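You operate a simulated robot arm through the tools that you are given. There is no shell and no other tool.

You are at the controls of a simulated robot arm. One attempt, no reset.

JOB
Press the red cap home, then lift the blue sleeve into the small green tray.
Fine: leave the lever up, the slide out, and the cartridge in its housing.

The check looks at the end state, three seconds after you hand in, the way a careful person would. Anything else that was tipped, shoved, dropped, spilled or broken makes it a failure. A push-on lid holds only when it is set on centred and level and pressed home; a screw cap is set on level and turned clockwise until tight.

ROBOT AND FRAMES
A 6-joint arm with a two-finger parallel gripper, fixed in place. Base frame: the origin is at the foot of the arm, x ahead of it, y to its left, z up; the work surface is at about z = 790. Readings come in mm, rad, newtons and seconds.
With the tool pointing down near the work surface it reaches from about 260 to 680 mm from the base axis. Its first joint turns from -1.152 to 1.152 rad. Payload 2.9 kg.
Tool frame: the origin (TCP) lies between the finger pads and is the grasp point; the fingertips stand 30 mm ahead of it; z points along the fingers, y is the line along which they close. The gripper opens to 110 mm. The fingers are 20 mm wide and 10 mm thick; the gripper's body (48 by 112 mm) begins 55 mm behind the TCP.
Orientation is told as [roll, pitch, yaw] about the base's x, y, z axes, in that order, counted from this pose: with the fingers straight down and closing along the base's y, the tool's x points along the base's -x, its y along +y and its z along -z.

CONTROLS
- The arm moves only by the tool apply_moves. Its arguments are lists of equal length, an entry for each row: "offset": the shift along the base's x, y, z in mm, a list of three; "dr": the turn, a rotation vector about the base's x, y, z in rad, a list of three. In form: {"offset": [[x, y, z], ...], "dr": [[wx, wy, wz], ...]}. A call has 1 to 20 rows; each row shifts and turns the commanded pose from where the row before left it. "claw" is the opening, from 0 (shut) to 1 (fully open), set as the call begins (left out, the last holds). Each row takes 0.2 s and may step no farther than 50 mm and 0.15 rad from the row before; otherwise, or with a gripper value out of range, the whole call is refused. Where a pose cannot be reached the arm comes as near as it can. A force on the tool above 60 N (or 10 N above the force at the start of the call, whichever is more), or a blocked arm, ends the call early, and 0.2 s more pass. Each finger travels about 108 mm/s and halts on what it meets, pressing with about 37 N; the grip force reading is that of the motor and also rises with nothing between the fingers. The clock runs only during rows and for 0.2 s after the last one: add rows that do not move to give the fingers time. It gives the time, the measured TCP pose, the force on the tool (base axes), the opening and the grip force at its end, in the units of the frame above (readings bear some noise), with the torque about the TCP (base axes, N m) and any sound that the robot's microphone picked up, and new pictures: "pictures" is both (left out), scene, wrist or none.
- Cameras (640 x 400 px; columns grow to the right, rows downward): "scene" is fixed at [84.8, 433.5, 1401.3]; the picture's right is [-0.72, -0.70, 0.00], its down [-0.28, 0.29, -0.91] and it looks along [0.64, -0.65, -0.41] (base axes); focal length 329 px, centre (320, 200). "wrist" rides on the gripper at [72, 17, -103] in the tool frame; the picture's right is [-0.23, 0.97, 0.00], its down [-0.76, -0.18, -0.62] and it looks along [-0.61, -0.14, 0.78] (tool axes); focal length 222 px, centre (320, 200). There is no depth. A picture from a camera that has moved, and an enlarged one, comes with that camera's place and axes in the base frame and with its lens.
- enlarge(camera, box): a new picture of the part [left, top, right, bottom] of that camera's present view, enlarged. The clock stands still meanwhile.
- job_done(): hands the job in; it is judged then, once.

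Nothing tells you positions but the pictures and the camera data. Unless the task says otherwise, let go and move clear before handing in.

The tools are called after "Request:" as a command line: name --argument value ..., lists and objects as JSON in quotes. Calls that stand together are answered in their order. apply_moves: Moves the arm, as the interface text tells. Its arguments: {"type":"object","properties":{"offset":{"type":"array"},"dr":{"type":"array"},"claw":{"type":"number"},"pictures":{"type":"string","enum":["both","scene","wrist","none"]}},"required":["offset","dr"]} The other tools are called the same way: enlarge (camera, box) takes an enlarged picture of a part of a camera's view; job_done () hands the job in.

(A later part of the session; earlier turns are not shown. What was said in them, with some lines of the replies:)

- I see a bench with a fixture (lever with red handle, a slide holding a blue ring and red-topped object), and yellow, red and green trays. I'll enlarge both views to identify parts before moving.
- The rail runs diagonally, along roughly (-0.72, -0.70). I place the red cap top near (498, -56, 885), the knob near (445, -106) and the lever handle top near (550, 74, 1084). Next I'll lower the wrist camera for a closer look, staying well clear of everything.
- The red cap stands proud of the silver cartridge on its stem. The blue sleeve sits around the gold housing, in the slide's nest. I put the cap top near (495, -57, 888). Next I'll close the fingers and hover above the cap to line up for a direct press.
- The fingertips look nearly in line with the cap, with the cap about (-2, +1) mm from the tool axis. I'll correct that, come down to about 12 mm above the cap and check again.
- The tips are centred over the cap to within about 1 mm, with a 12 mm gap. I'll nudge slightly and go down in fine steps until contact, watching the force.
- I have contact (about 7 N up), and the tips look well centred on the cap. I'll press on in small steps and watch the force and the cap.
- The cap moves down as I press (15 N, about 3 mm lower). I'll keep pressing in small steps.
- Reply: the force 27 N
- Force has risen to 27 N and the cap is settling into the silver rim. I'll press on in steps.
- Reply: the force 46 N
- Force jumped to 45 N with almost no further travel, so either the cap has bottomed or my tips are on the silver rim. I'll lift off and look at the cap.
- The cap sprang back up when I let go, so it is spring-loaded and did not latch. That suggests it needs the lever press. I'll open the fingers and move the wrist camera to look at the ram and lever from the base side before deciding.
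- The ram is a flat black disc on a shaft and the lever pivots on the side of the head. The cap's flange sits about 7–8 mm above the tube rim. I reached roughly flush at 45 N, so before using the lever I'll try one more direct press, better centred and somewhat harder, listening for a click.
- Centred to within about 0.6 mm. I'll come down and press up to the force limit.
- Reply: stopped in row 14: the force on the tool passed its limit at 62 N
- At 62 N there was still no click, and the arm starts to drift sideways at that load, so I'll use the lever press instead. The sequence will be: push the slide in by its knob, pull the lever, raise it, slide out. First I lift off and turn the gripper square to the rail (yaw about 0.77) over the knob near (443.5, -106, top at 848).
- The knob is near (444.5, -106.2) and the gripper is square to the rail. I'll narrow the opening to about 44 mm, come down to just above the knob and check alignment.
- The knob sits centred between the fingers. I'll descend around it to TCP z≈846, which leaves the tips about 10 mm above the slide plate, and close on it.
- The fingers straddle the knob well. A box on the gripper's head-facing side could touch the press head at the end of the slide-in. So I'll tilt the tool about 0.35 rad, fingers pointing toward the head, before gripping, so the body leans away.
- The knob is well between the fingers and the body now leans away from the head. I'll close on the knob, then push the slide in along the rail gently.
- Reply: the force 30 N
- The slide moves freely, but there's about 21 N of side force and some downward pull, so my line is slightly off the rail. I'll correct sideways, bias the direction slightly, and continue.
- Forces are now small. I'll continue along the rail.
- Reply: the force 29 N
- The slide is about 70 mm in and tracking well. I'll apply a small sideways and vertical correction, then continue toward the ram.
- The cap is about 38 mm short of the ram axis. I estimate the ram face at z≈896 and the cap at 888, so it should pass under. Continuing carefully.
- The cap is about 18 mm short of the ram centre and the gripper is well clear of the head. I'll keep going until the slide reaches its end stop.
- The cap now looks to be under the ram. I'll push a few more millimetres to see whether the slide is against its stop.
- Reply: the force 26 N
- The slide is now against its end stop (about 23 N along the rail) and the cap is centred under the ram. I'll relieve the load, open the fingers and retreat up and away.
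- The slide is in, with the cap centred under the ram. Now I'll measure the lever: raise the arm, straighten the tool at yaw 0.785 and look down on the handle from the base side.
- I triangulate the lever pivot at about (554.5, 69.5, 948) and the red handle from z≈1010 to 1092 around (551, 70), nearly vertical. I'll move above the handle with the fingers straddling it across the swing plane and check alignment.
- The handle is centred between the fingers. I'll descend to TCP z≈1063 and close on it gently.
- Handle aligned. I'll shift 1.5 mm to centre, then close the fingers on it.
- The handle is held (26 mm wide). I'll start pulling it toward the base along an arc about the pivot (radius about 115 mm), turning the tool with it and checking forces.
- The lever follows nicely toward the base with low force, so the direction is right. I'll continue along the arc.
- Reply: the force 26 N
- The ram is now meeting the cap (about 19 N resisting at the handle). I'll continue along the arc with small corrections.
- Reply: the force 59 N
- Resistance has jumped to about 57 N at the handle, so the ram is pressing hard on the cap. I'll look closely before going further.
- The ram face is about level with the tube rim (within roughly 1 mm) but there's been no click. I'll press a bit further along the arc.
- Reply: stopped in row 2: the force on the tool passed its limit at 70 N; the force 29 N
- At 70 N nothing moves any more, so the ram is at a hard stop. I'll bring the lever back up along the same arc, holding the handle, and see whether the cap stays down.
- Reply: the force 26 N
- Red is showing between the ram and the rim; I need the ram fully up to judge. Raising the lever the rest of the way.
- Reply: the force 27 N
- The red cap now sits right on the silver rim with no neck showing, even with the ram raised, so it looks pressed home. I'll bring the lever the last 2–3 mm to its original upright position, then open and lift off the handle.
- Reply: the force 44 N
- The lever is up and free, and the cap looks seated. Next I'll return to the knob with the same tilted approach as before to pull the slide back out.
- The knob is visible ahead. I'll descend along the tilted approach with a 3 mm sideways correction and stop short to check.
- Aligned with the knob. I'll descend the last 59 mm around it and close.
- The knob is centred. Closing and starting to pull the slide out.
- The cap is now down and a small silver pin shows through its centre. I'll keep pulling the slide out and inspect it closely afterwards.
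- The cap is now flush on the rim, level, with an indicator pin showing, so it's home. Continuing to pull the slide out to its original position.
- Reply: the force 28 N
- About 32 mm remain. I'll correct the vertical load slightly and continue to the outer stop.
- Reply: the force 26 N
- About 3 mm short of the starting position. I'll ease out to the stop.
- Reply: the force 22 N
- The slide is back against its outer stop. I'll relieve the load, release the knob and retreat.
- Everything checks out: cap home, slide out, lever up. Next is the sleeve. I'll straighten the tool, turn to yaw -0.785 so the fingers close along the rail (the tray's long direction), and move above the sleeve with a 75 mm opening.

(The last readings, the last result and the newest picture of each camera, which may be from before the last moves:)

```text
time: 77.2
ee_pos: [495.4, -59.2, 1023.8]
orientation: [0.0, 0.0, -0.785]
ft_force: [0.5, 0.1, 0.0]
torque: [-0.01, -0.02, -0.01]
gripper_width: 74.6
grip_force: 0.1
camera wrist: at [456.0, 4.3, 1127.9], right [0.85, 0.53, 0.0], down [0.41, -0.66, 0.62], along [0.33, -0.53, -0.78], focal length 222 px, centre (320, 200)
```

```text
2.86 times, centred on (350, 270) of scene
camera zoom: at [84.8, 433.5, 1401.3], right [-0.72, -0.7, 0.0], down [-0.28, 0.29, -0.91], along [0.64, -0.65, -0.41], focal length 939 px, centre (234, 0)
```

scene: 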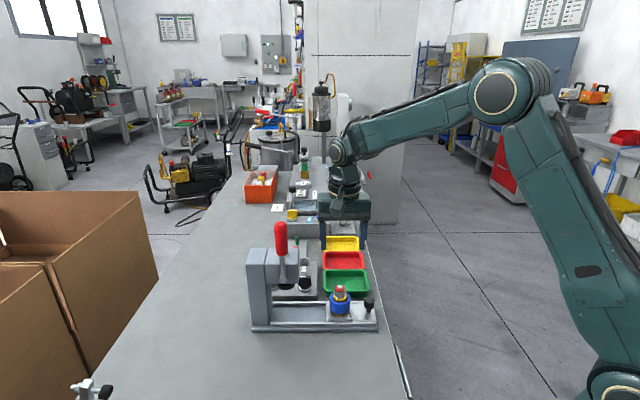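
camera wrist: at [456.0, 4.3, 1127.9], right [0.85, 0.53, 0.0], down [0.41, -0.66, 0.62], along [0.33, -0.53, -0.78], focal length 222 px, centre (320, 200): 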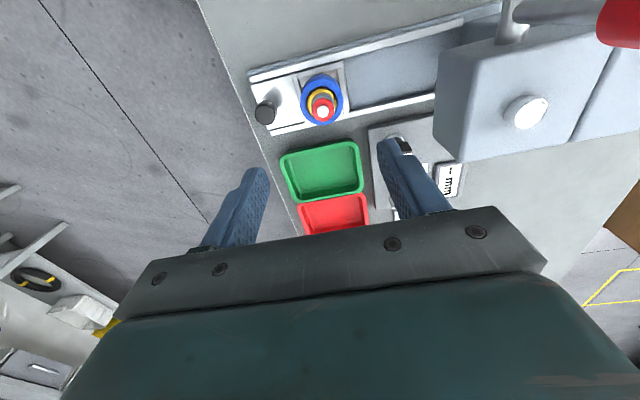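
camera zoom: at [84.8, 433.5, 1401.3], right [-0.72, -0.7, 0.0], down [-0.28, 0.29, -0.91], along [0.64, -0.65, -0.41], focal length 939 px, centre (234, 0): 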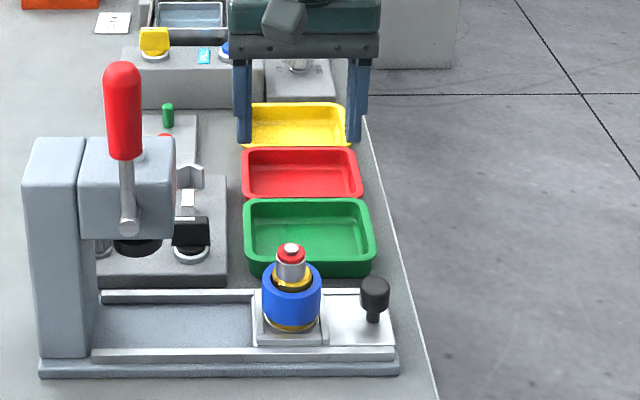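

The sleeve centre is near (496, -56.5), so I need to shift about (+1.2, +2.0). I'll correct, come partway down with the fingers straddling, and check.

Request:
apply_moves --offset '[[1.2, 2, -30], [0, 0, -40], [0, 0, -45], [0, 0, 0], [0, 0, 0]]' --dr '[[0, 0, 0], [0, 0, 0], [0, 0, 0], [0, 0, 0], [0, 0, 0]]' --pictures "both"

Request:
enlarge --camera "wrist" --box '[230, 60, 410, 220]'

Request:
enlarge --camera "scene" --box '[310, 240, 390, 330]'

```text
time: 78.4
ee_pos: [496.3, -56.6, 909.1]
orientation: [0.0, 0.0, -0.786]
ft_force: [0.2, 0.2, -0.6]
torque: [0.0, -0.02, -0.01]
gripper_width: 75.0
grip_force: 0.1
camera wrist: at [457.2, 6.3, 1013.2], right [0.85, 0.53, 0.0], down [0.41, -0.66, 0.62], along [0.33, -0.53, -0.78], focal length 222 px, centre (320, 200)
```

scene: 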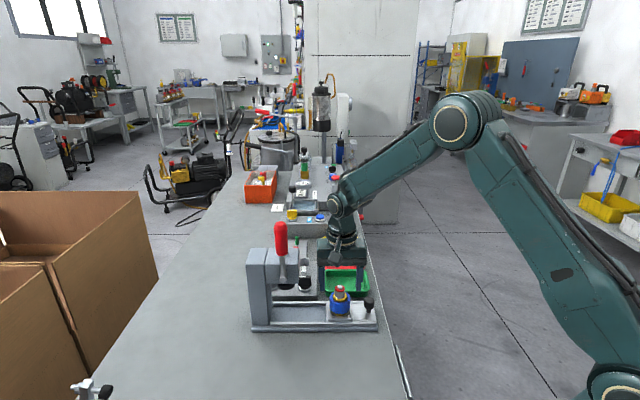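
wrist: 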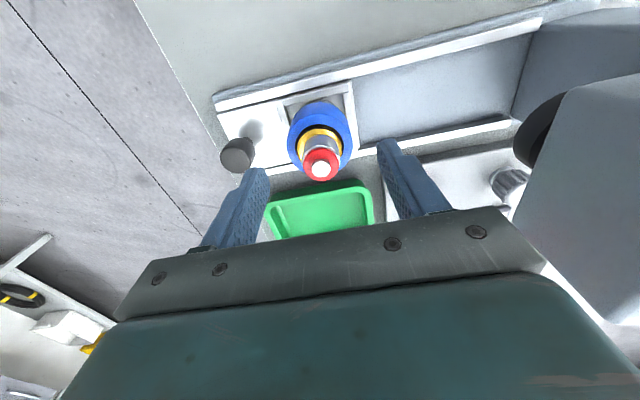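

```text
2.50 times, centred on (320, 140) of wrist
camera zoom: at [457.2, 6.3, 1013.2], right [0.85, 0.53, 0.0], down [0.41, -0.66, 0.62], along [0.33, -0.53, -0.78], focal length 555 px, centre (320, 350)
```

zoom: 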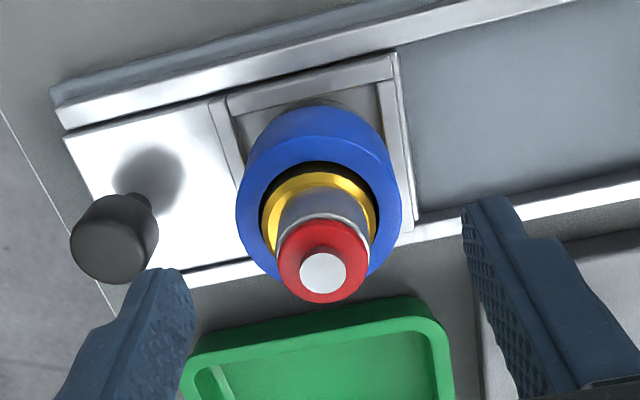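

```text
4.44 times, centred on (350, 285) of scene
camera zoom: at [84.8, 433.5, 1401.3], right [-0.72, -0.7, 0.0], down [-0.28, 0.29, -0.91], along [0.64, -0.65, -0.41], focal length 1460 px, centre (187, -178)
```

zoom: 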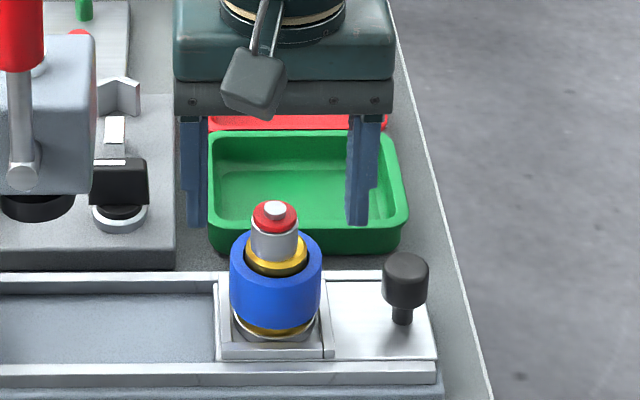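

The sleeve is well centred between the fingers. I'll descend to TCP z≈858, which keeps the tips above the nest frame.

Request:
apply_moves --offset '[[0, 0, -17], [0, 0, -17], [0, 0, -16], [0, 0, 0], [0, 0, 0]]' --dr '[[0, 0, 0], [0, 0, 0], [0, 0, 0], [0, 0, 0], [0, 0, 0]]' --pictures "both"

Request:
enlarge --camera "scene" --box '[310, 250, 390, 330]'

Request:
enlarge --camera "wrist" --box '[230, 60, 410, 220]'

```text
time: 79.6
ee_pos: [496.0, -56.8, 861.2]
orientation: [-0.001, -0.002, -0.785]
ft_force: [0.6, -0.3, 0.8]
torque: [0.0, 0.03, 0.03]
gripper_width: 74.7
grip_force: 0.0
camera wrist: at [457.0, 6.9, 963.3], right [0.85, 0.53, 0.0], down [0.41, -0.66, 0.62], along [0.33, -0.53, -0.78], focal length 222 px, centre (320, 200)
```

scene: 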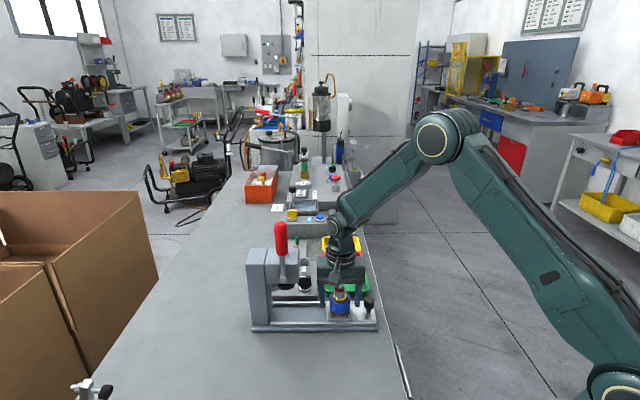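
wrist: 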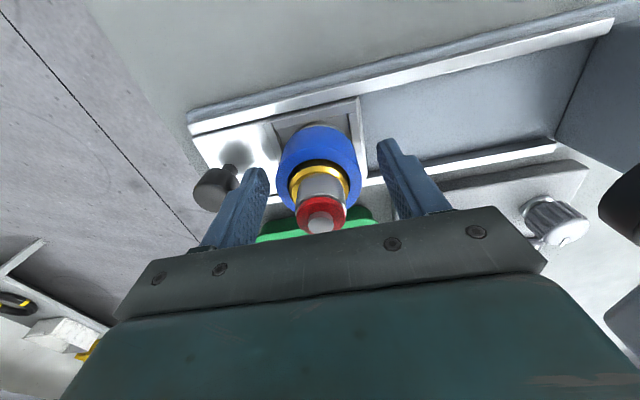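

```text
5.00 times, centred on (350, 290) of scene
camera zoom: at [84.8, 433.5, 1401.3], right [-0.72, -0.7, 0.0], down [-0.28, 0.29, -0.91], along [0.64, -0.65, -0.41], focal length 1643 px, centre (170, -250)
```

zoom: 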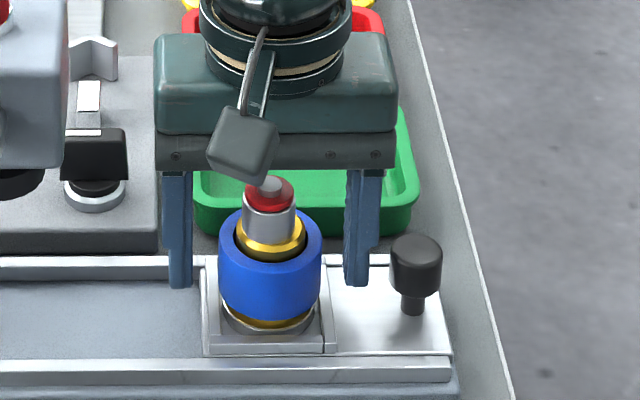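

```text
2.50 times, centred on (320, 140) of wrist
camera zoom: at [457.0, 6.9, 963.3], right [0.85, 0.53, 0.0], down [0.41, -0.66, 0.62], along [0.33, -0.53, -0.78], focal length 555 px, centre (320, 350)
```

zoom: 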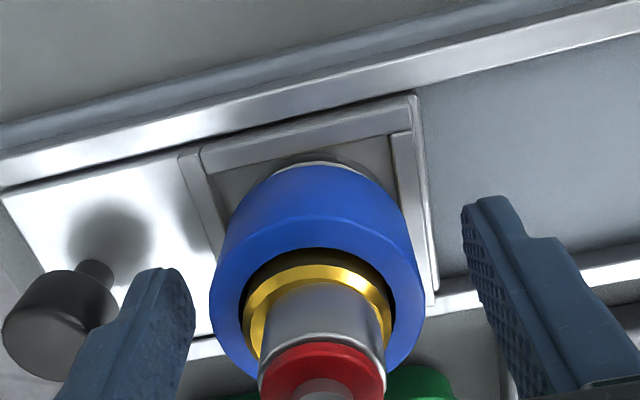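

The fingers straddle the sleeve over its full height. Closing on it now.

Request:
apply_moves --offset '[[0, 0, -1.5], [0, 0, 0], [0, 0, 0], [0, 0, 0]]' --dr '[[0, 0, 0], [0, 0, 0], [0, 0, 0], [0, 0, 0]]' --claw 0 --pictures "wrist"

Request:
enlarge --camera "scene" --box '[310, 250, 390, 330]'

Request:
enlarge --camera "wrist" --box '[230, 60, 410, 220]'

```text
time: 80.6
ee_pos: [495.9, -56.1, 860.0]
orientation: [-0.002, -0.001, -0.784]
ft_force: [-4.3, 3.6, 19.4]
torque: [0.08, 0.23, -0.06]
gripper_width: 49.7
grip_force: 36.7
camera wrist: at [457.3, 6.9, 962.4], right [0.85, 0.53, 0.0], down [0.41, -0.66, 0.62], along [0.33, -0.53, -0.78], focal length 222 px, centre (320, 200)
```

wrist: 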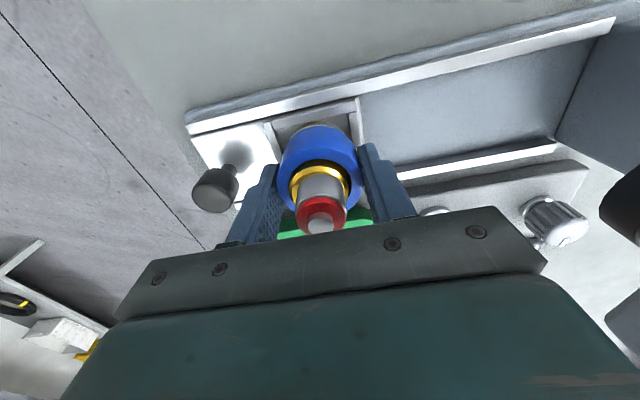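

```text
5.00 times, centred on (350, 290) of scene
camera zoom: at [84.4, 433.6, 1401.3], right [-0.72, -0.7, 0.0], down [-0.28, 0.29, -0.91], along [0.64, -0.65, -0.41], focal length 1643 px, centre (170, -250)
```

zoom: 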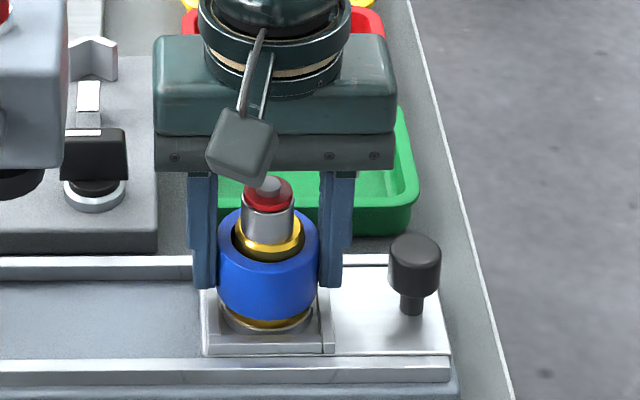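

```text
2.50 times, centred on (320, 140) of wrist
camera zoom: at [457.3, 6.9, 962.4], right [0.85, 0.53, 0.0], down [0.41, -0.66, 0.62], along [0.33, -0.53, -0.78], focal length 555 px, centre (320, 350)
```

zoom: 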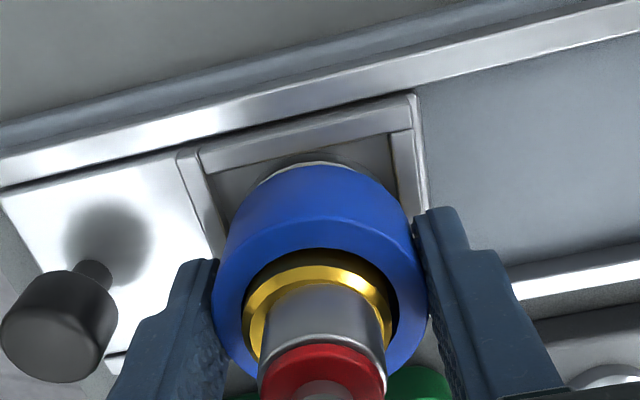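

The sleeve is gripped at 49.7 mm. I'll lift it straight up slowly and watch that only the sleeve moves.

Request:
apply_moves --offset '[[0, 0, 1.5], [0, 0, 2], [0, 0, 3], [0, 0, 4], [0, 0, 4], [0, 0, 0]]' --dr '[[0, 0, 0], [0, 0, 0], [0, 0, 0], [0, 0, 0], [0, 0, 0], [0, 0, 0]]' --pictures "wrist"

Request:
enlarge --camera "scene" --box '[310, 250, 390, 330]'

Request:
enlarge --camera "wrist" --box '[230, 60, 410, 220]'

```text
time: 82.0
ee_pos: [493.9, -56.8, 872.3]
orientation: [-0.006, -0.001, -0.784]
ft_force: [0.1, 0.5, -0.5]
torque: [-0.04, 0.03, 0.0]
gripper_width: 49.8
grip_force: 37.3
camera wrist: at [456.7, 6.3, 975.8], right [0.85, 0.53, 0.0], down [0.41, -0.66, 0.62], along [0.33, -0.53, -0.78], focal length 222 px, centre (320, 200)
```

wrist: 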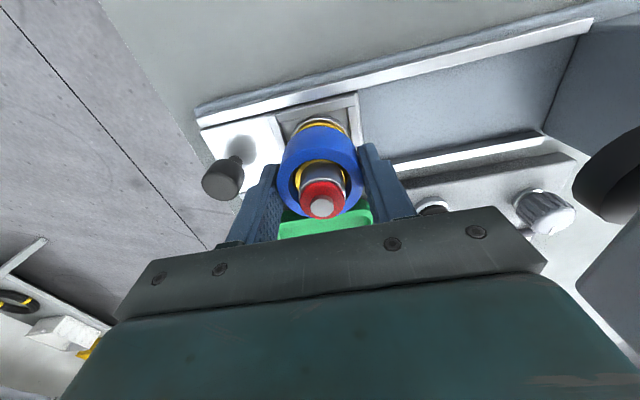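

```text
5.00 times, centred on (350, 290) of scene
camera zoom: at [84.8, 433.5, 1401.3], right [-0.72, -0.7, 0.0], down [-0.28, 0.29, -0.91], along [0.64, -0.65, -0.41], focal length 1643 px, centre (170, -250)
```

zoom: 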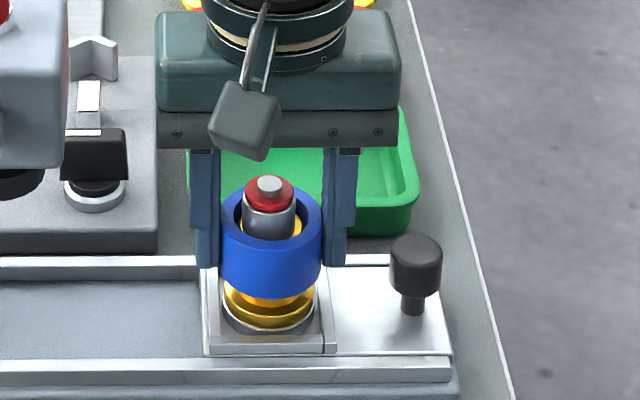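

```text
2.50 times, centred on (320, 140) of wrist
camera zoom: at [456.7, 6.3, 975.8], right [0.85, 0.53, 0.0], down [0.41, -0.66, 0.62], along [0.33, -0.53, -0.78], focal length 555 px, centre (320, 350)
```

zoom: 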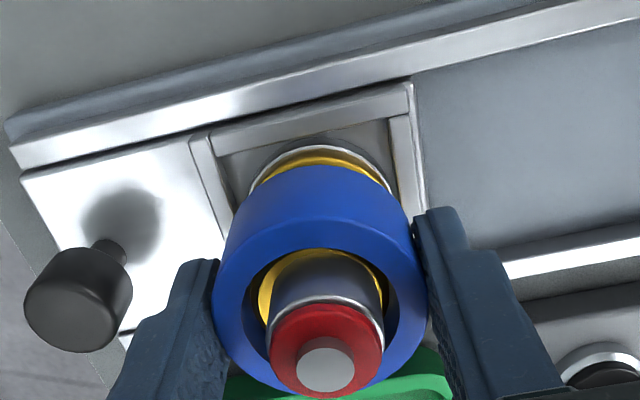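

Only the sleeve rises; the cartridge and housing stay put. I'll continue straight up until the sleeve clears the pin.

Request:
apply_moves --offset '[[0, 0, 6], [0, 0, 8], [0, 0, 10], [0, 0, 12], [0, 0, 14], [0, 0, 15], [0, 0, 15], [0, 0, 0], [0, 0, 0]]' --dr '[[0, 0, 0], [0, 0, 0], [0, 0, 0], [0, 0, 0], [0, 0, 0], [0, 0, 0], [0, 0, 0], [0, 0, 0], [0, 0, 0]]' --pictures "both"

Request:
enlarge --camera "scene" --box '[310, 230, 400, 330]'

Request:
enlarge --camera "wrist" --box '[230, 60, 410, 220]'

```text
time: 84.0
ee_pos: [495.0, -57.3, 952.0]
orientation: [-0.003, 0.001, -0.786]
ft_force: [0.8, -0.2, -0.7]
torque: [-0.01, 0.04, -0.04]
gripper_width: 50.1
grip_force: 36.5
camera wrist: at [457.4, 5.8, 1055.8], right [0.85, 0.53, 0.0], down [0.41, -0.66, 0.62], along [0.33, -0.53, -0.78], focal length 222 px, centre (320, 200)
```

scene: 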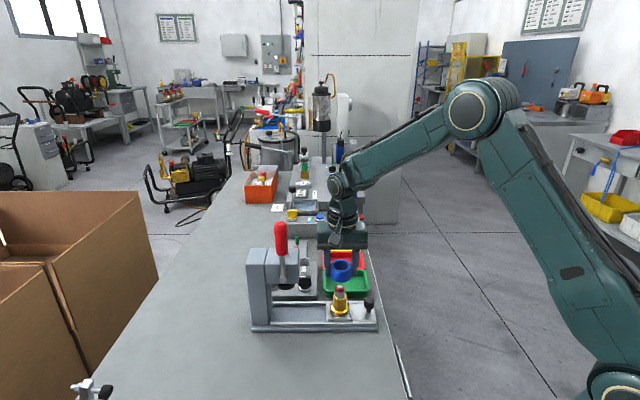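
wrist: 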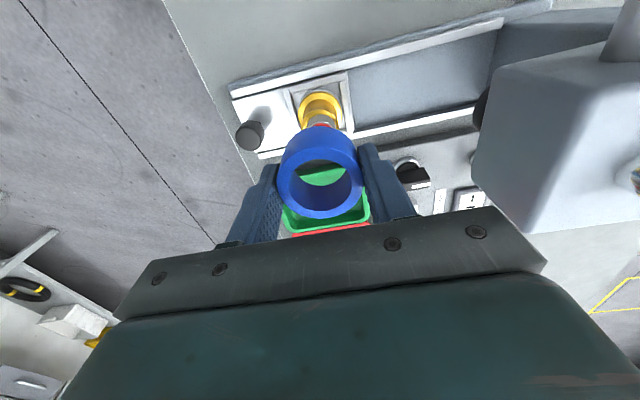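

```text
4.00 times, centred on (355, 280) of scene
camera zoom: at [84.8, 433.5, 1401.3], right [-0.72, -0.7, 0.0], down [-0.28, 0.29, -0.91], along [0.64, -0.65, -0.41], focal length 1314 px, centre (180, -120)
```

zoom: 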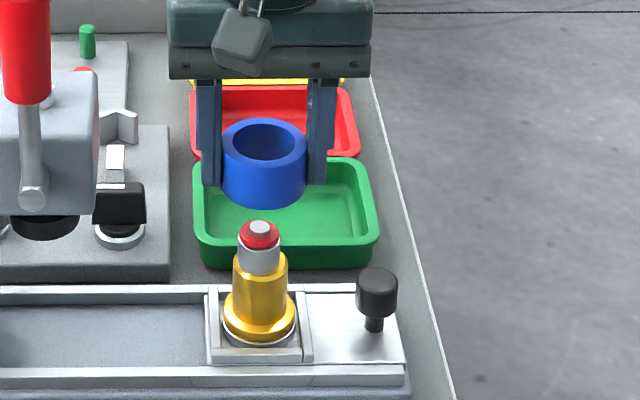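

```text
2.50 times, centred on (320, 140) of wrist
camera zoom: at [457.4, 5.8, 1055.8], right [0.85, 0.53, 0.0], down [0.41, -0.66, 0.62], along [0.33, -0.53, -0.78], focal length 555 px, centre (320, 350)
```

zoom: 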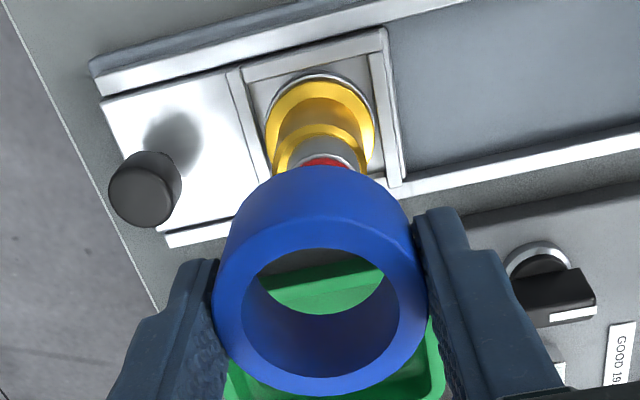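

The sleeve is clear and held, and the cartridge remains in its gold housing with the cap on. The green tray centre is near (562.5, -158), with its rim at about z 821. I'll carry the sleeve over it at this height.

Request:
apply_moves --offset '[[5, -7, 0], [9, -13.5, 0], [9, -13.5, 0], [9, -13.5, 0], [9, -13.5, 0], [9, -13.5, 0], [9, -13.5, 0], [7.5, -12, 0], [0, 0, 0], [0, 0, 0]]' --dr '[[0, 0, 0], [0, 0, 0], [0, 0, 0], [0, 0, 0], [0, 0, 0], [0, 0, 0], [0, 0, 0], [0, 0, 0], [0, 0, 0], [0, 0, 0]]' --pictures "both"

Request:
enlarge --camera "scene" --box '[290, 210, 400, 330]'

Request:
enlarge --camera "wrist" --box '[230, 60, 410, 220]'

```text
time: 86.2
ee_pos: [562.5, -157.0, 953.3]
orientation: [-0.002, 0.0, -0.785]
ft_force: [1.2, 0.1, -0.5]
torque: [-0.02, -0.01, -0.01]
gripper_width: 49.8
grip_force: 37.0
camera wrist: at [523.6, -94.0, 1056.5], right [0.85, 0.53, 0.0], down [0.41, -0.66, 0.62], along [0.33, -0.53, -0.78], focal length 222 px, centre (320, 200)
```

scene: 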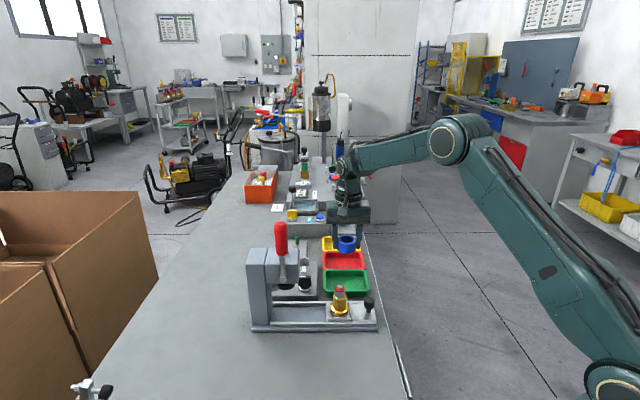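
wrist: 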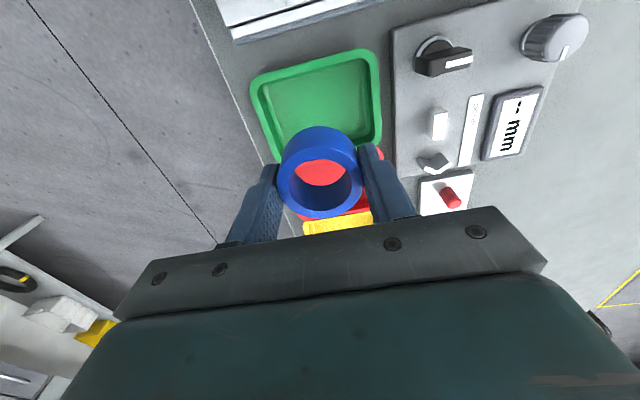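

```text
3.33 times, centred on (345, 270) of scene
camera zoom: at [84.8, 433.5, 1401.3], right [-0.72, -0.7, 0.0], down [-0.28, 0.29, -0.91], along [0.64, -0.65, -0.41], focal length 1095 px, centre (237, -33)
```

zoom: 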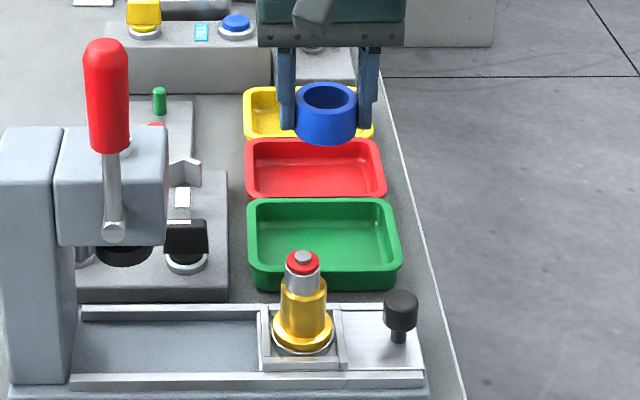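

```text
2.50 times, centred on (320, 140) of wrist
camera zoom: at [523.6, -94.0, 1056.5], right [0.85, 0.53, 0.0], down [0.41, -0.66, 0.62], along [0.33, -0.53, -0.78], focal length 555 px, centre (320, 350)
```

zoom: 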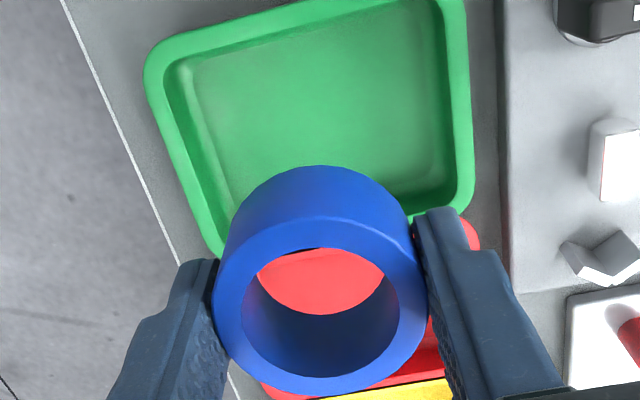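

The tray centre computes to (562.5, -157.0), directly under the sleeve. Lowering now.

Request:
apply_moves --offset '[[0, 0, -15], [0, 0, -20], [0, 0, -20], [0, 0, -20], [0, 0, -18], [0, 0, -10], [0, 0, 0], [0, 0, 0]]' --dr '[[0, 0, 0], [0, 0, 0], [0, 0, 0], [0, 0, 0], [0, 0, 0], [0, 0, 0], [0, 0, 0], [0, 0, 0]]' --pictures "both"

Request:
enlarge --camera "scene" --box '[300, 220, 400, 330]'

Request:
enlarge --camera "wrist" --box '[230, 60, 410, 220]'

```text
time: 88.0
ee_pos: [561.6, -156.3, 850.5]
orientation: [-0.003, 0.0, -0.783]
ft_force: [-0.2, -0.6, -0.1]
torque: [-0.01, -0.02, 0.01]
gripper_width: 49.8
grip_force: 37.2
camera wrist: at [523.3, -94.0, 953.5], right [0.85, 0.53, 0.0], down [0.41, -0.66, 0.62], along [0.33, -0.53, -0.78], focal length 222 px, centre (320, 200)
```

scene: 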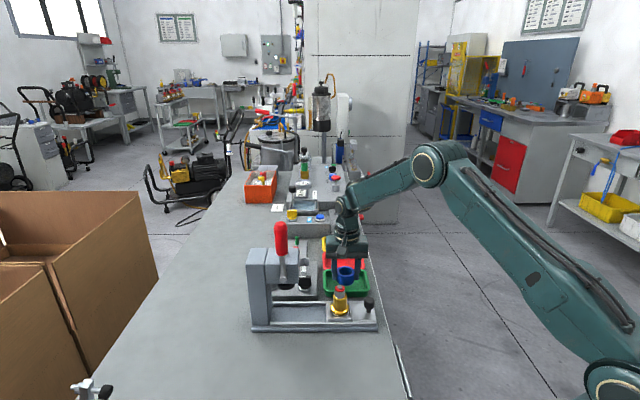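
wrist: 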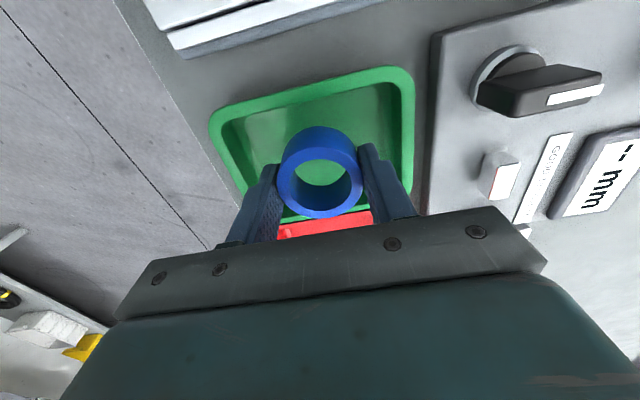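

```text
3.64 times, centred on (350, 275) of scene
camera zoom: at [84.8, 433.5, 1401.3], right [-0.72, -0.7, 0.0], down [-0.28, 0.29, -0.91], along [0.64, -0.65, -0.41], focal length 1195 px, centre (211, -73)
```

zoom: 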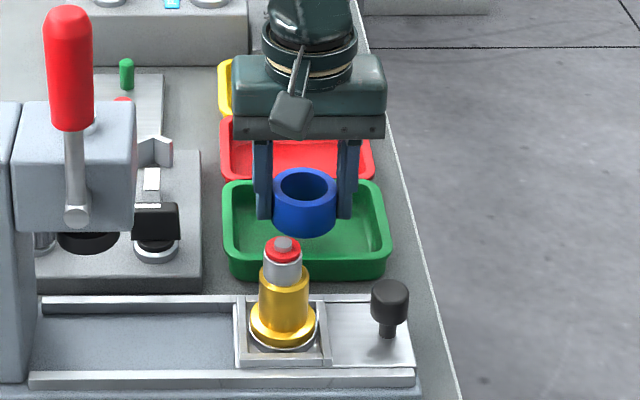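

```text
2.50 times, centred on (320, 140) of wrist
camera zoom: at [523.3, -94.0, 953.5], right [0.85, 0.53, 0.0], down [0.41, -0.66, 0.62], along [0.33, -0.53, -0.78], focal length 555 px, centre (320, 350)
```

zoom: 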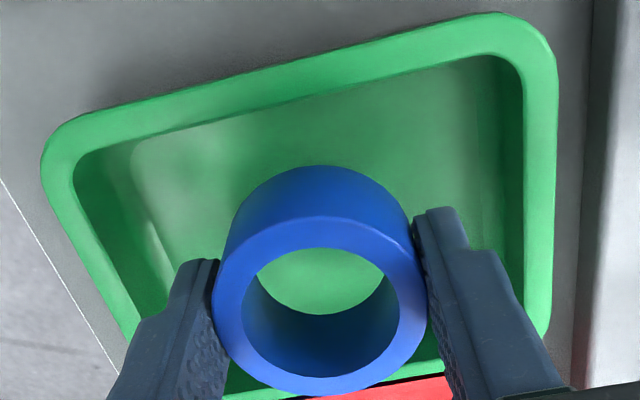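

Well centred over the tray. Lowering further, then feeling for the tray floor in small steps.

Request:
apply_moves --offset '[[0, 0, -8], [0, 0, -8], [0, 0, -4], [0, 0, 0], [0, 0, 0]]' --dr '[[0, 0, 0], [0, 0, 0], [0, 0, 0], [0, 0, 0], [0, 0, 0]]' --pictures "none"

Request:
enlarge --camera "scene" --box '[310, 240, 390, 310]'

Request:
enlarge --camera "wrist" --box '[230, 60, 410, 220]'

```text
time: 89.2
ee_pos: [562.6, -155.8, 829.3]
orientation: [-0.001, -0.001, -0.785]
ft_force: [-0.6, 0.2, -0.1]
torque: [0.0, 0.01, 0.0]
gripper_width: 49.8
grip_force: 37.2
```

```text
5.71 times, centred on (350, 275) of scene
camera zoom: at [84.8, 433.5, 1401.3], right [-0.72, -0.7, 0.0], down [-0.28, 0.29, -0.91], along [0.64, -0.65, -0.41], focal length 1878 px, centre (149, -229)
```

zoom: 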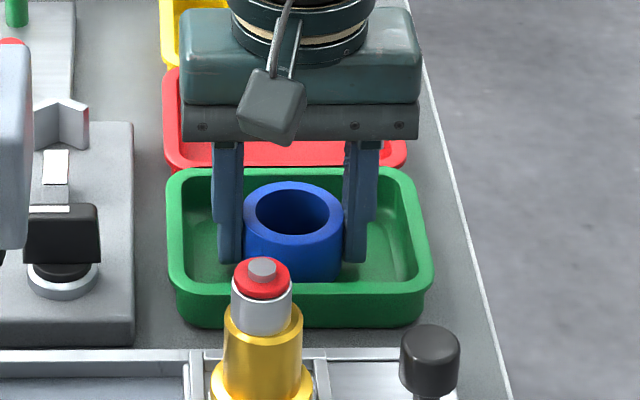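

```text
2.50 times, centred on (320, 140) of wrist
camera zoom: at [524.2, -94.0, 933.2], right [0.85, 0.53, 0.0], down [0.41, -0.66, 0.62], along [0.33, -0.53, -0.78], focal length 555 px, centre (320, 350)
```

zoom: 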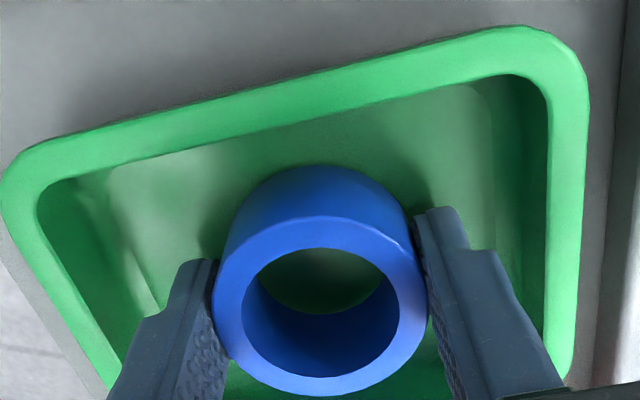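

Request:
apply_moves --offset '[[0, 0, -1], [0, 0, -1], [0, 0, 0]]' --dr '[[0, 0, 0], [0, 0, 0], [0, 0, 0]]' --pictures "none"

Request:
apply_moves --offset '[[0, 0, -1], [0, 0, 0]]' --dr '[[0, 0, 0], [0, 0, 0]]' --pictures "none"

Request:
apply_moves --offset '[[0, 0, -1], [0, 0, 0]]' --dr '[[0, 0, 0], [0, 0, 0]]' --pictures "none"

```text
time: 90.0
ee_pos: [562.3, -156.5, 827.5]
orientation: [-0.002, 0.0, -0.783]
ft_force: [0.4, -0.7, -0.2]
torque: [0.01, -0.04, -0.04]
gripper_width: 49.8
grip_force: 36.8
```

```text
time: 90.6
ee_pos: [562.5, -156.6, 825.4]
orientation: [-0.001, 0.0, -0.786]
ft_force: [-0.6, -0.4, -0.6]
torque: [-0.01, 0.03, 0.0]
gripper_width: 50.0
grip_force: 37.1
```

```text
time: 91.2
ee_pos: [563.9, -157.3, 826.4]
orientation: [-0.002, 0.0, -0.785]
ft_force: [-2.8, -0.7, 4.7]
torque: [0.03, -0.04, -0.01]
gripper_width: 49.7
grip_force: 37.1
```

I feel light contact (about 5 N), so the fingertips are at the tray floor. I'll rise 0.8 mm to avoid scraping and open just enough to release the sleeve.

Request:
apply_moves --offset '[[0, 0, 0.8], [0, 0, 0]]' --dr '[[0, 0, 0], [0, 0, 0]]' --pictures "none"

Request:
apply_moves --offset '[[0, 0, 0], [0, 0, 0], [0, 0, 0]]' --dr '[[0, 0, 0], [0, 0, 0], [0, 0, 0]]' --claw 0.54 --pictures "both"

Request:
enlarge --camera "scene" --box '[310, 240, 390, 310]'

Request:
enlarge --camera "wrist" --box '[230, 60, 410, 220]'

```text
time: 91.8
ee_pos: [563.1, -156.6, 826.3]
orientation: [0.0, 0.001, -0.784]
ft_force: [1.2, 0.3, 2.0]
torque: [0.0, -0.06, 0.01]
gripper_width: 49.8
grip_force: 37.1
```

```text
time: 92.6
ee_pos: [562.8, -156.7, 826.1]
orientation: [-0.001, 0.001, -0.784]
ft_force: [0.9, 0.7, -0.1]
torque: [0.0, 0.04, -0.04]
gripper_width: 59.4
grip_force: 0.0
camera wrist: at [524.5, -93.6, 929.8], right [0.85, 0.53, 0.0], down [0.41, -0.66, 0.62], along [0.33, -0.53, -0.78], focal length 222 px, centre (320, 200)
```

scene: 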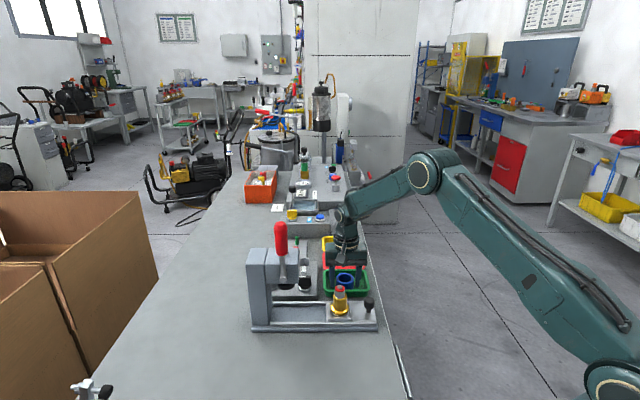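
wrist: 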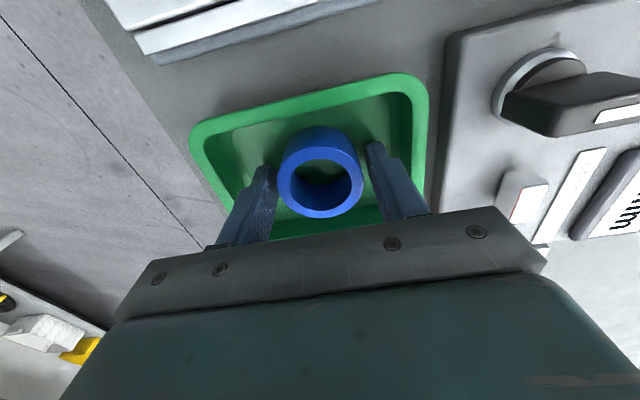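

```text
5.71 times, centred on (350, 275) of scene
camera zoom: at [84.8, 433.5, 1401.3], right [-0.72, -0.7, 0.0], down [-0.28, 0.29, -0.91], along [0.64, -0.65, -0.41], focal length 1878 px, centre (149, -229)
```

zoom: 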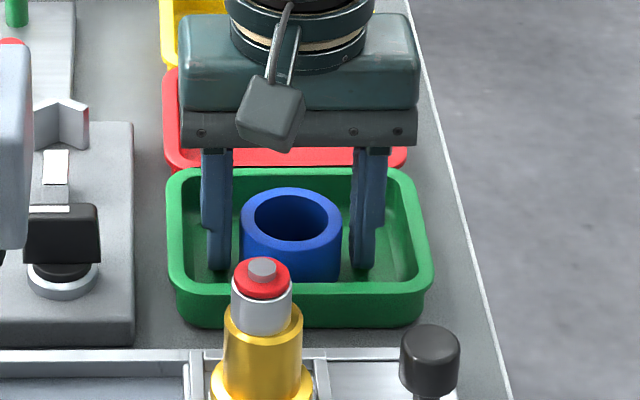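

```text
2.50 times, centred on (320, 140) of wrist
camera zoom: at [524.5, -93.6, 929.8], right [0.85, 0.53, 0.0], down [0.41, -0.66, 0.62], along [0.33, -0.53, -0.78], focal length 555 px, centre (320, 350)
```

zoom: 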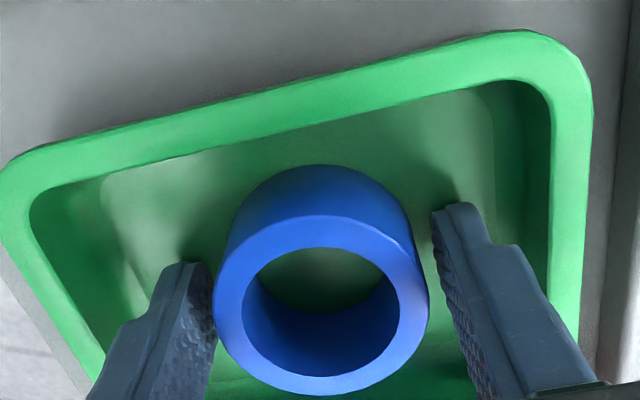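

The sleeve is released and standing in the tray. Lifting straight up and then clear.

Request:
apply_moves --offset '[[0, 0, 8], [0, 0, 15], [0, 0, 25], [0, 0, 35], [0, 0, 40], [0, 0, 45], [0, 0, 45], [-10, -5, 40], [0, 0, 0]]' --dr '[[0, 0, 0], [0, 0, 0], [0, 0, 0], [0, 0, 0], [0, 0, 0], [0, 0, 0], [0, 0, 0], [0, 0, 0], [0, 0, 0]]' --pictures "both"

Request:
enlarge --camera "scene" --box '[240, 200, 400, 340]'

Request:
enlarge --camera "scene" --box '[315, 260, 375, 325]'

Request:
enlarge --camera "wrist" --box '[220, 20, 420, 220]'

```text
time: 94.6
ee_pos: [552.5, -161.2, 1077.1]
orientation: [-0.004, 0.001, -0.784]
ft_force: [-0.3, -0.3, 0.2]
torque: [0.01, -0.02, -0.02]
gripper_width: 59.4
grip_force: 0.0
camera wrist: at [514.0, -98.1, 1180.7], right [0.85, 0.53, 0.0], down [0.41, -0.66, 0.62], along [0.33, -0.53, -0.78], focal length 222 px, centre (320, 200)
```

scene: 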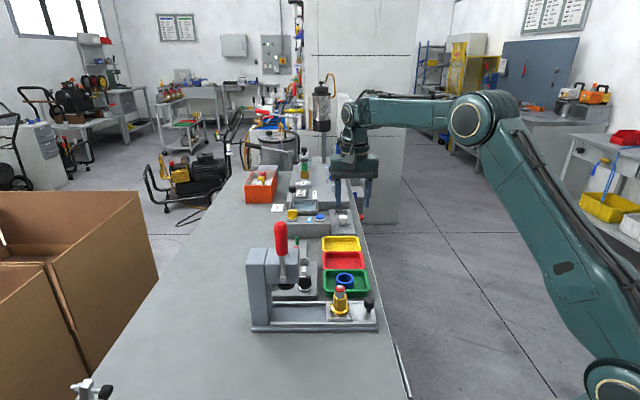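
wrist: 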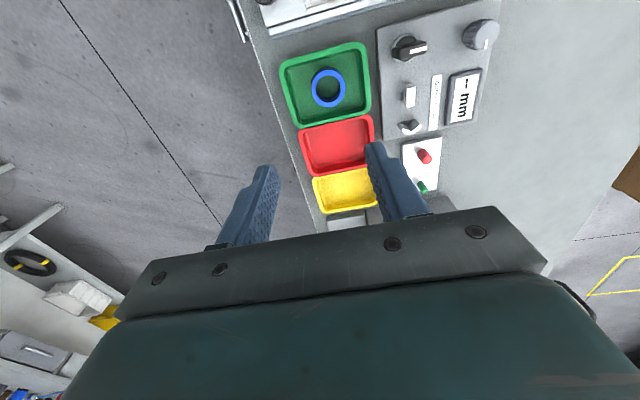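

```text
2.86 times, centred on (320, 270) of scene
camera zoom: at [84.8, 433.5, 1401.3], right [-0.72, -0.7, 0.0], down [-0.28, 0.29, -0.91], along [0.64, -0.65, -0.41], focal length 939 px, centre (320, 0)
```

zoom: 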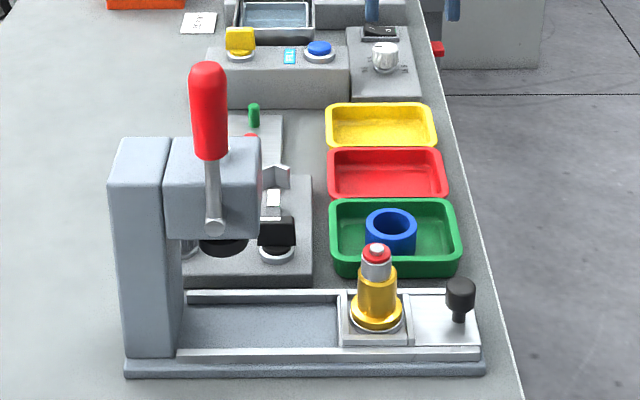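

```text
6.15 times, centred on (345, 292) of scene
camera zoom: at [84.8, 433.5, 1401.3], right [-0.72, -0.7, 0.0], down [-0.28, 0.29, -0.91], along [0.64, -0.65, -0.41], focal length 2022 px, centre (166, -369)
```

zoom: 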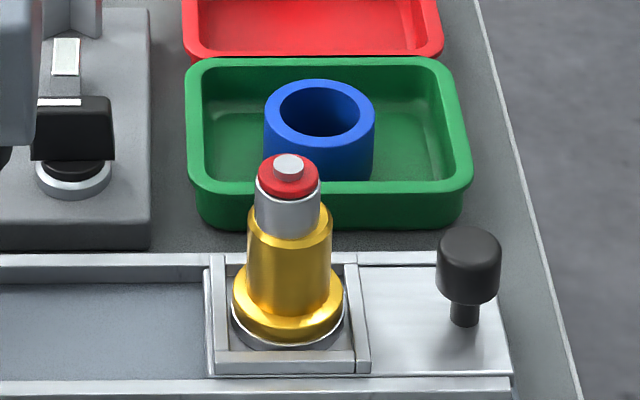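

```text
2.00 times, centred on (320, 120) of wrist
camera zoom: at [514.0, -98.1, 1180.7], right [0.85, 0.53, 0.0], down [0.41, -0.66, 0.62], along [0.33, -0.53, -0.78], focal length 444 px, centre (320, 360)
```

zoom: 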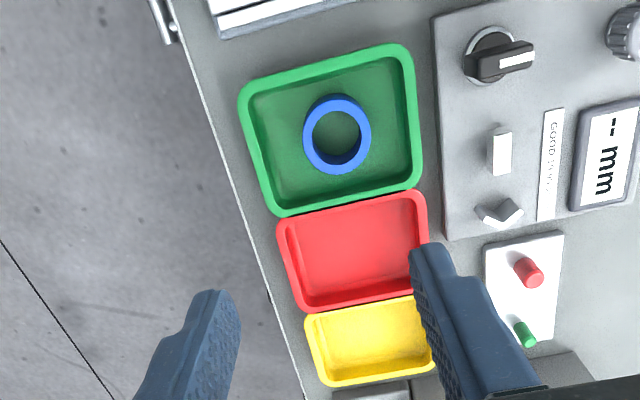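

The sleeve stands upright in the green tray, with the lever up and the slide out. Before handing in I'll take a closer look at the cap to confirm it is fully seated and level.

Request:
enlarge --camera "scene" --box '[330, 278, 350, 298]'

Request:
apply_moves --offset '[[-20, 20, -10], [-20, 20, -15], [-20, 20, -15], [-5, 20, -15], [-5, 15, 0], [0, 0, 0], [0, 0, 0]]' --dr '[[0, 0, 0], [0, 0, 0], [0, 0, 0], [0, 0, 0], [0, 0, 0], [0, 0, 0], [0, 0, 0]]' --claw 1 --pictures "wrist"

```text
16.00 times, centred on (340, 288) of scene
camera zoom: at [84.8, 433.5, 1401.3], right [-0.72, -0.7, 0.0], down [-0.28, 0.29, -0.91], along [0.64, -0.65, -0.41], focal length 5258 px, centre (0, -1208)
```

zoom: 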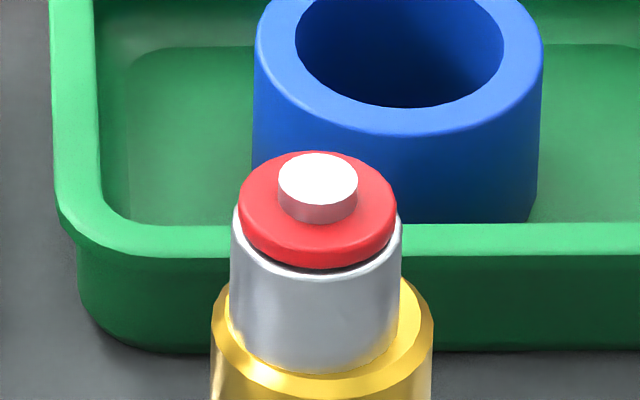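

```text
time: 96.2
ee_pos: [483.3, -65.0, 1023.9]
orientation: [-0.002, 0.001, -0.784]
ft_force: [-0.2, 0.2, -0.5]
torque: [0.0, -0.01, 0.03]
gripper_width: 109.9
grip_force: 0.1
camera wrist: at [444.9, -3.1, 1126.8], right [0.85, 0.53, 0.0], down [0.41, -0.66, 0.62], along [0.33, -0.53, -0.78], focal length 222 px, centre (320, 200)
```

wrist: 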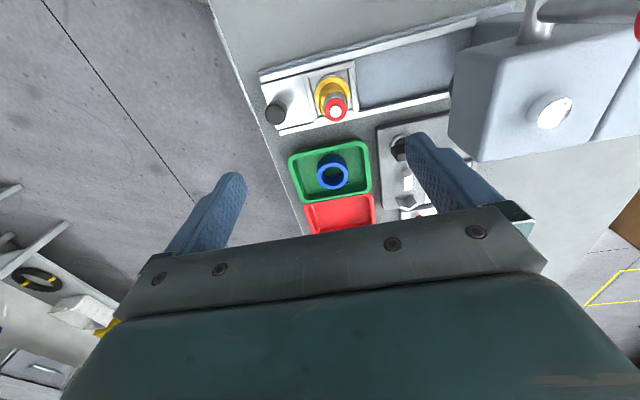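

Request:
enlarge --camera "wrist" --box '[310, 65, 360, 125]'

Request:
apply_moves --offset '[[-15, 15, -20], [-15, 15, -20], [-15, 15, -20], [-10, 10, -20], [0, 0, 0], [0, 0, 0]]' --dr '[[-0.07, -0.07, 0], [-0.07, -0.07, 0], [-0.07, -0.07, 0], [-0.07, -0.07, 0], [0, 0, 0], [0, 0, 0]]' --pictures "both"

```text
6.67 times, centred on (335, 95) of wrist
camera zoom: at [444.9, -3.1, 1126.8], right [0.85, 0.53, 0.0], down [0.41, -0.66, 0.62], along [0.33, -0.53, -0.78], focal length 1481 px, centre (220, 900)
```

zoom: 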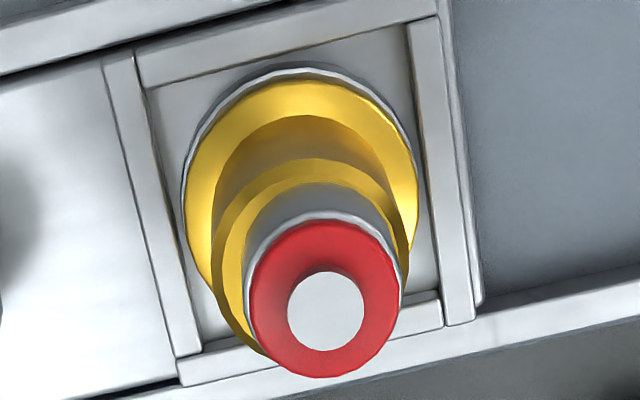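

```text
time: 97.6
ee_pos: [427.2, -11.2, 945.0]
orientation: [-0.003, -0.396, -0.783]
ft_force: [-0.5, -0.5, 0.0]
torque: [-0.02, -0.01, 0.03]
gripper_width: 110.1
grip_force: 0.2
camera wrist: at [364.5, 75.3, 1011.5], right [0.84, 0.54, 0.09], down [0.2, -0.45, 0.87], along [0.51, -0.71, -0.49], focal length 222 px, centre (320, 200)
```

scene: 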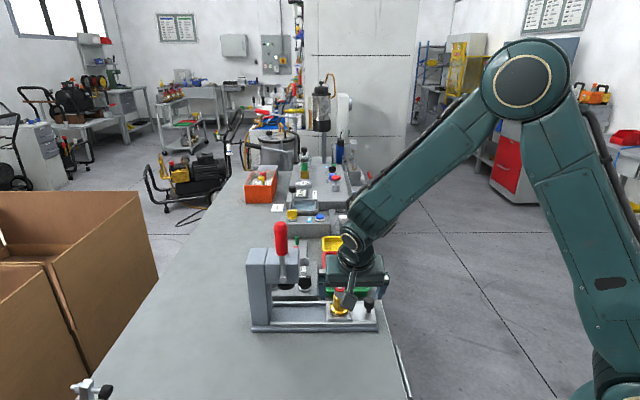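
wrist: 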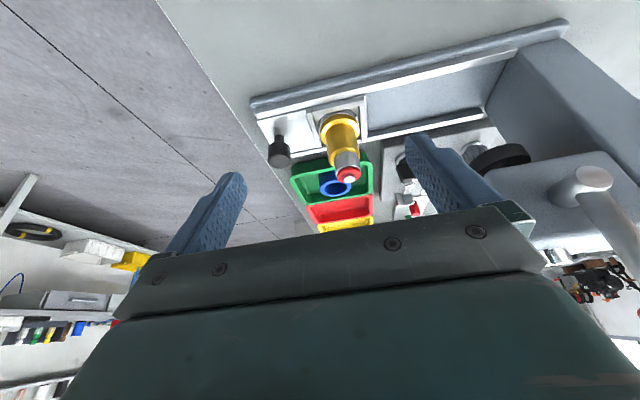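

Request:
enlarge --camera "wrist" --box '[320, 140, 370, 190]'

Request:
enlarge --camera "wrist" --box '[260, 90, 400, 230]'

```text
8.00 times, centred on (345, 165) of wrist
camera zoom: at [364.5, 75.3, 1011.5], right [0.84, 0.54, 0.09], down [0.2, -0.45, 0.87], along [0.51, -0.71, -0.49], focal length 1777 px, centre (120, 480)
```

zoom: 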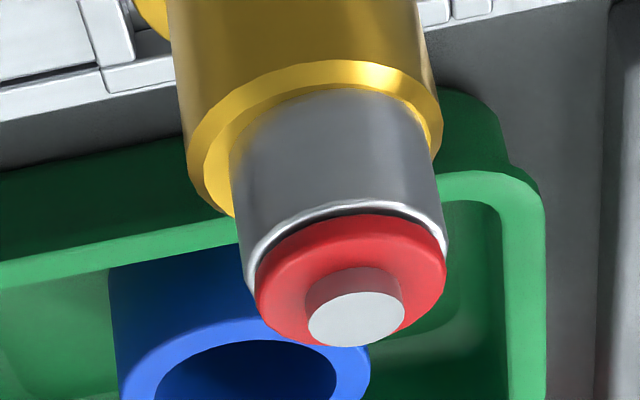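

```text
2.86 times, centred on (330, 160) of wrist
camera zoom: at [364.5, 75.3, 1011.5], right [0.84, 0.54, 0.09], down [0.2, -0.45, 0.87], along [0.51, -0.71, -0.49], focal length 635 px, centre (291, 314)
```

zoom: 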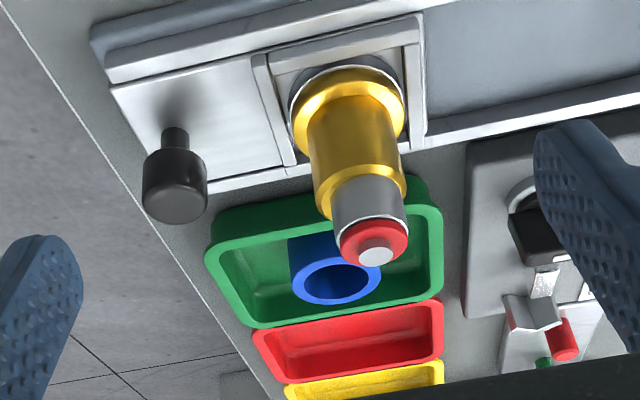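

The cap is seated level with only a thin, even shadow line above the rim, and its indicator pin stands proud. The sleeve is upright in the green tray, the cartridge is in its housing, the lever is up and the slide is out. I'll move the arm well clear and take a final look.

Request:
apply_moves --offset '[[-5, 5, 30], [-5, 5, 40], [-5, 0, 45], [-5, 0, 45], [0, 0, 30], [0, 0, 0], [0, 0, 0]]' --dr '[[0, 0, 0], [0.07, 0.07, 0], [0.07, 0.07, 0], [0.07, 0.07, 0], [0.07, 0.07, 0], [0, 0, 0], [0, 0, 0]]' --pictures "scene"

Request:
enlarge --camera "scene" --box '[230, 140, 400, 340]'

```text
time: 99.2
ee_pos: [408.9, -2.3, 1135.5]
orientation: [-0.001, 0.001, -0.784]
ft_force: [-0.9, 0.5, -0.2]
torque: [0.02, -0.03, 0.02]
gripper_width: 110.0
grip_force: 0.1
```

scene: 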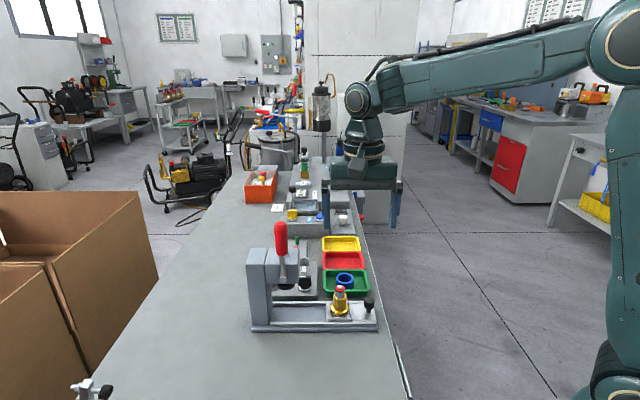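

```text
2.00 times, centred on (315, 240) of scene
camera zoom: at [84.8, 433.5, 1401.3], right [-0.72, -0.7, 0.0], down [-0.28, 0.29, -0.91], along [0.64, -0.65, -0.41], focal length 657 px, centre (330, 120)
```

zoom: 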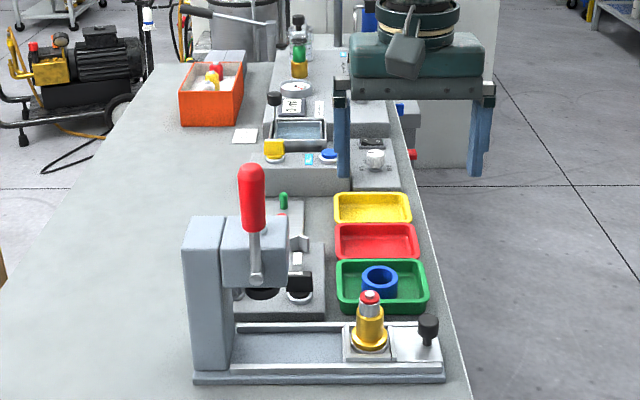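

The final look shows the cap pressed home, the sleeve upright in the green tray and the cartridge in its housing. The lever is up, the slide is out, nothing else has been disturbed, and the arm is clear, so I'm handing in.

Request:
job_done

```text
The job is handed in.
```

The red cap is pressed down on the cartridge, and the blue sleeve is standing upright in the green tray. I've handed the job in; no verdict came back.

- **Cap:** pressing it directly with the gripper, up to about 62 N, only made it spring back. I slid the cartridge under the press and pulled the lever until it would go no further. The cap now sits level with only a thin, even line above the rim, and a small silver pin stands up through its centre. I heard no click and took the pin and the seated look as proof it is home.
- **Sleeve:** I lifted it straight off the housing; nothing else came up with it.
- **As you asked:** the lever is up, the slide is back out at its stop, and the cartridge is in its housing.
- **Surroundings:** nothing else looked moved in the final pictures. The gripper is open and the arm is clear of the work.
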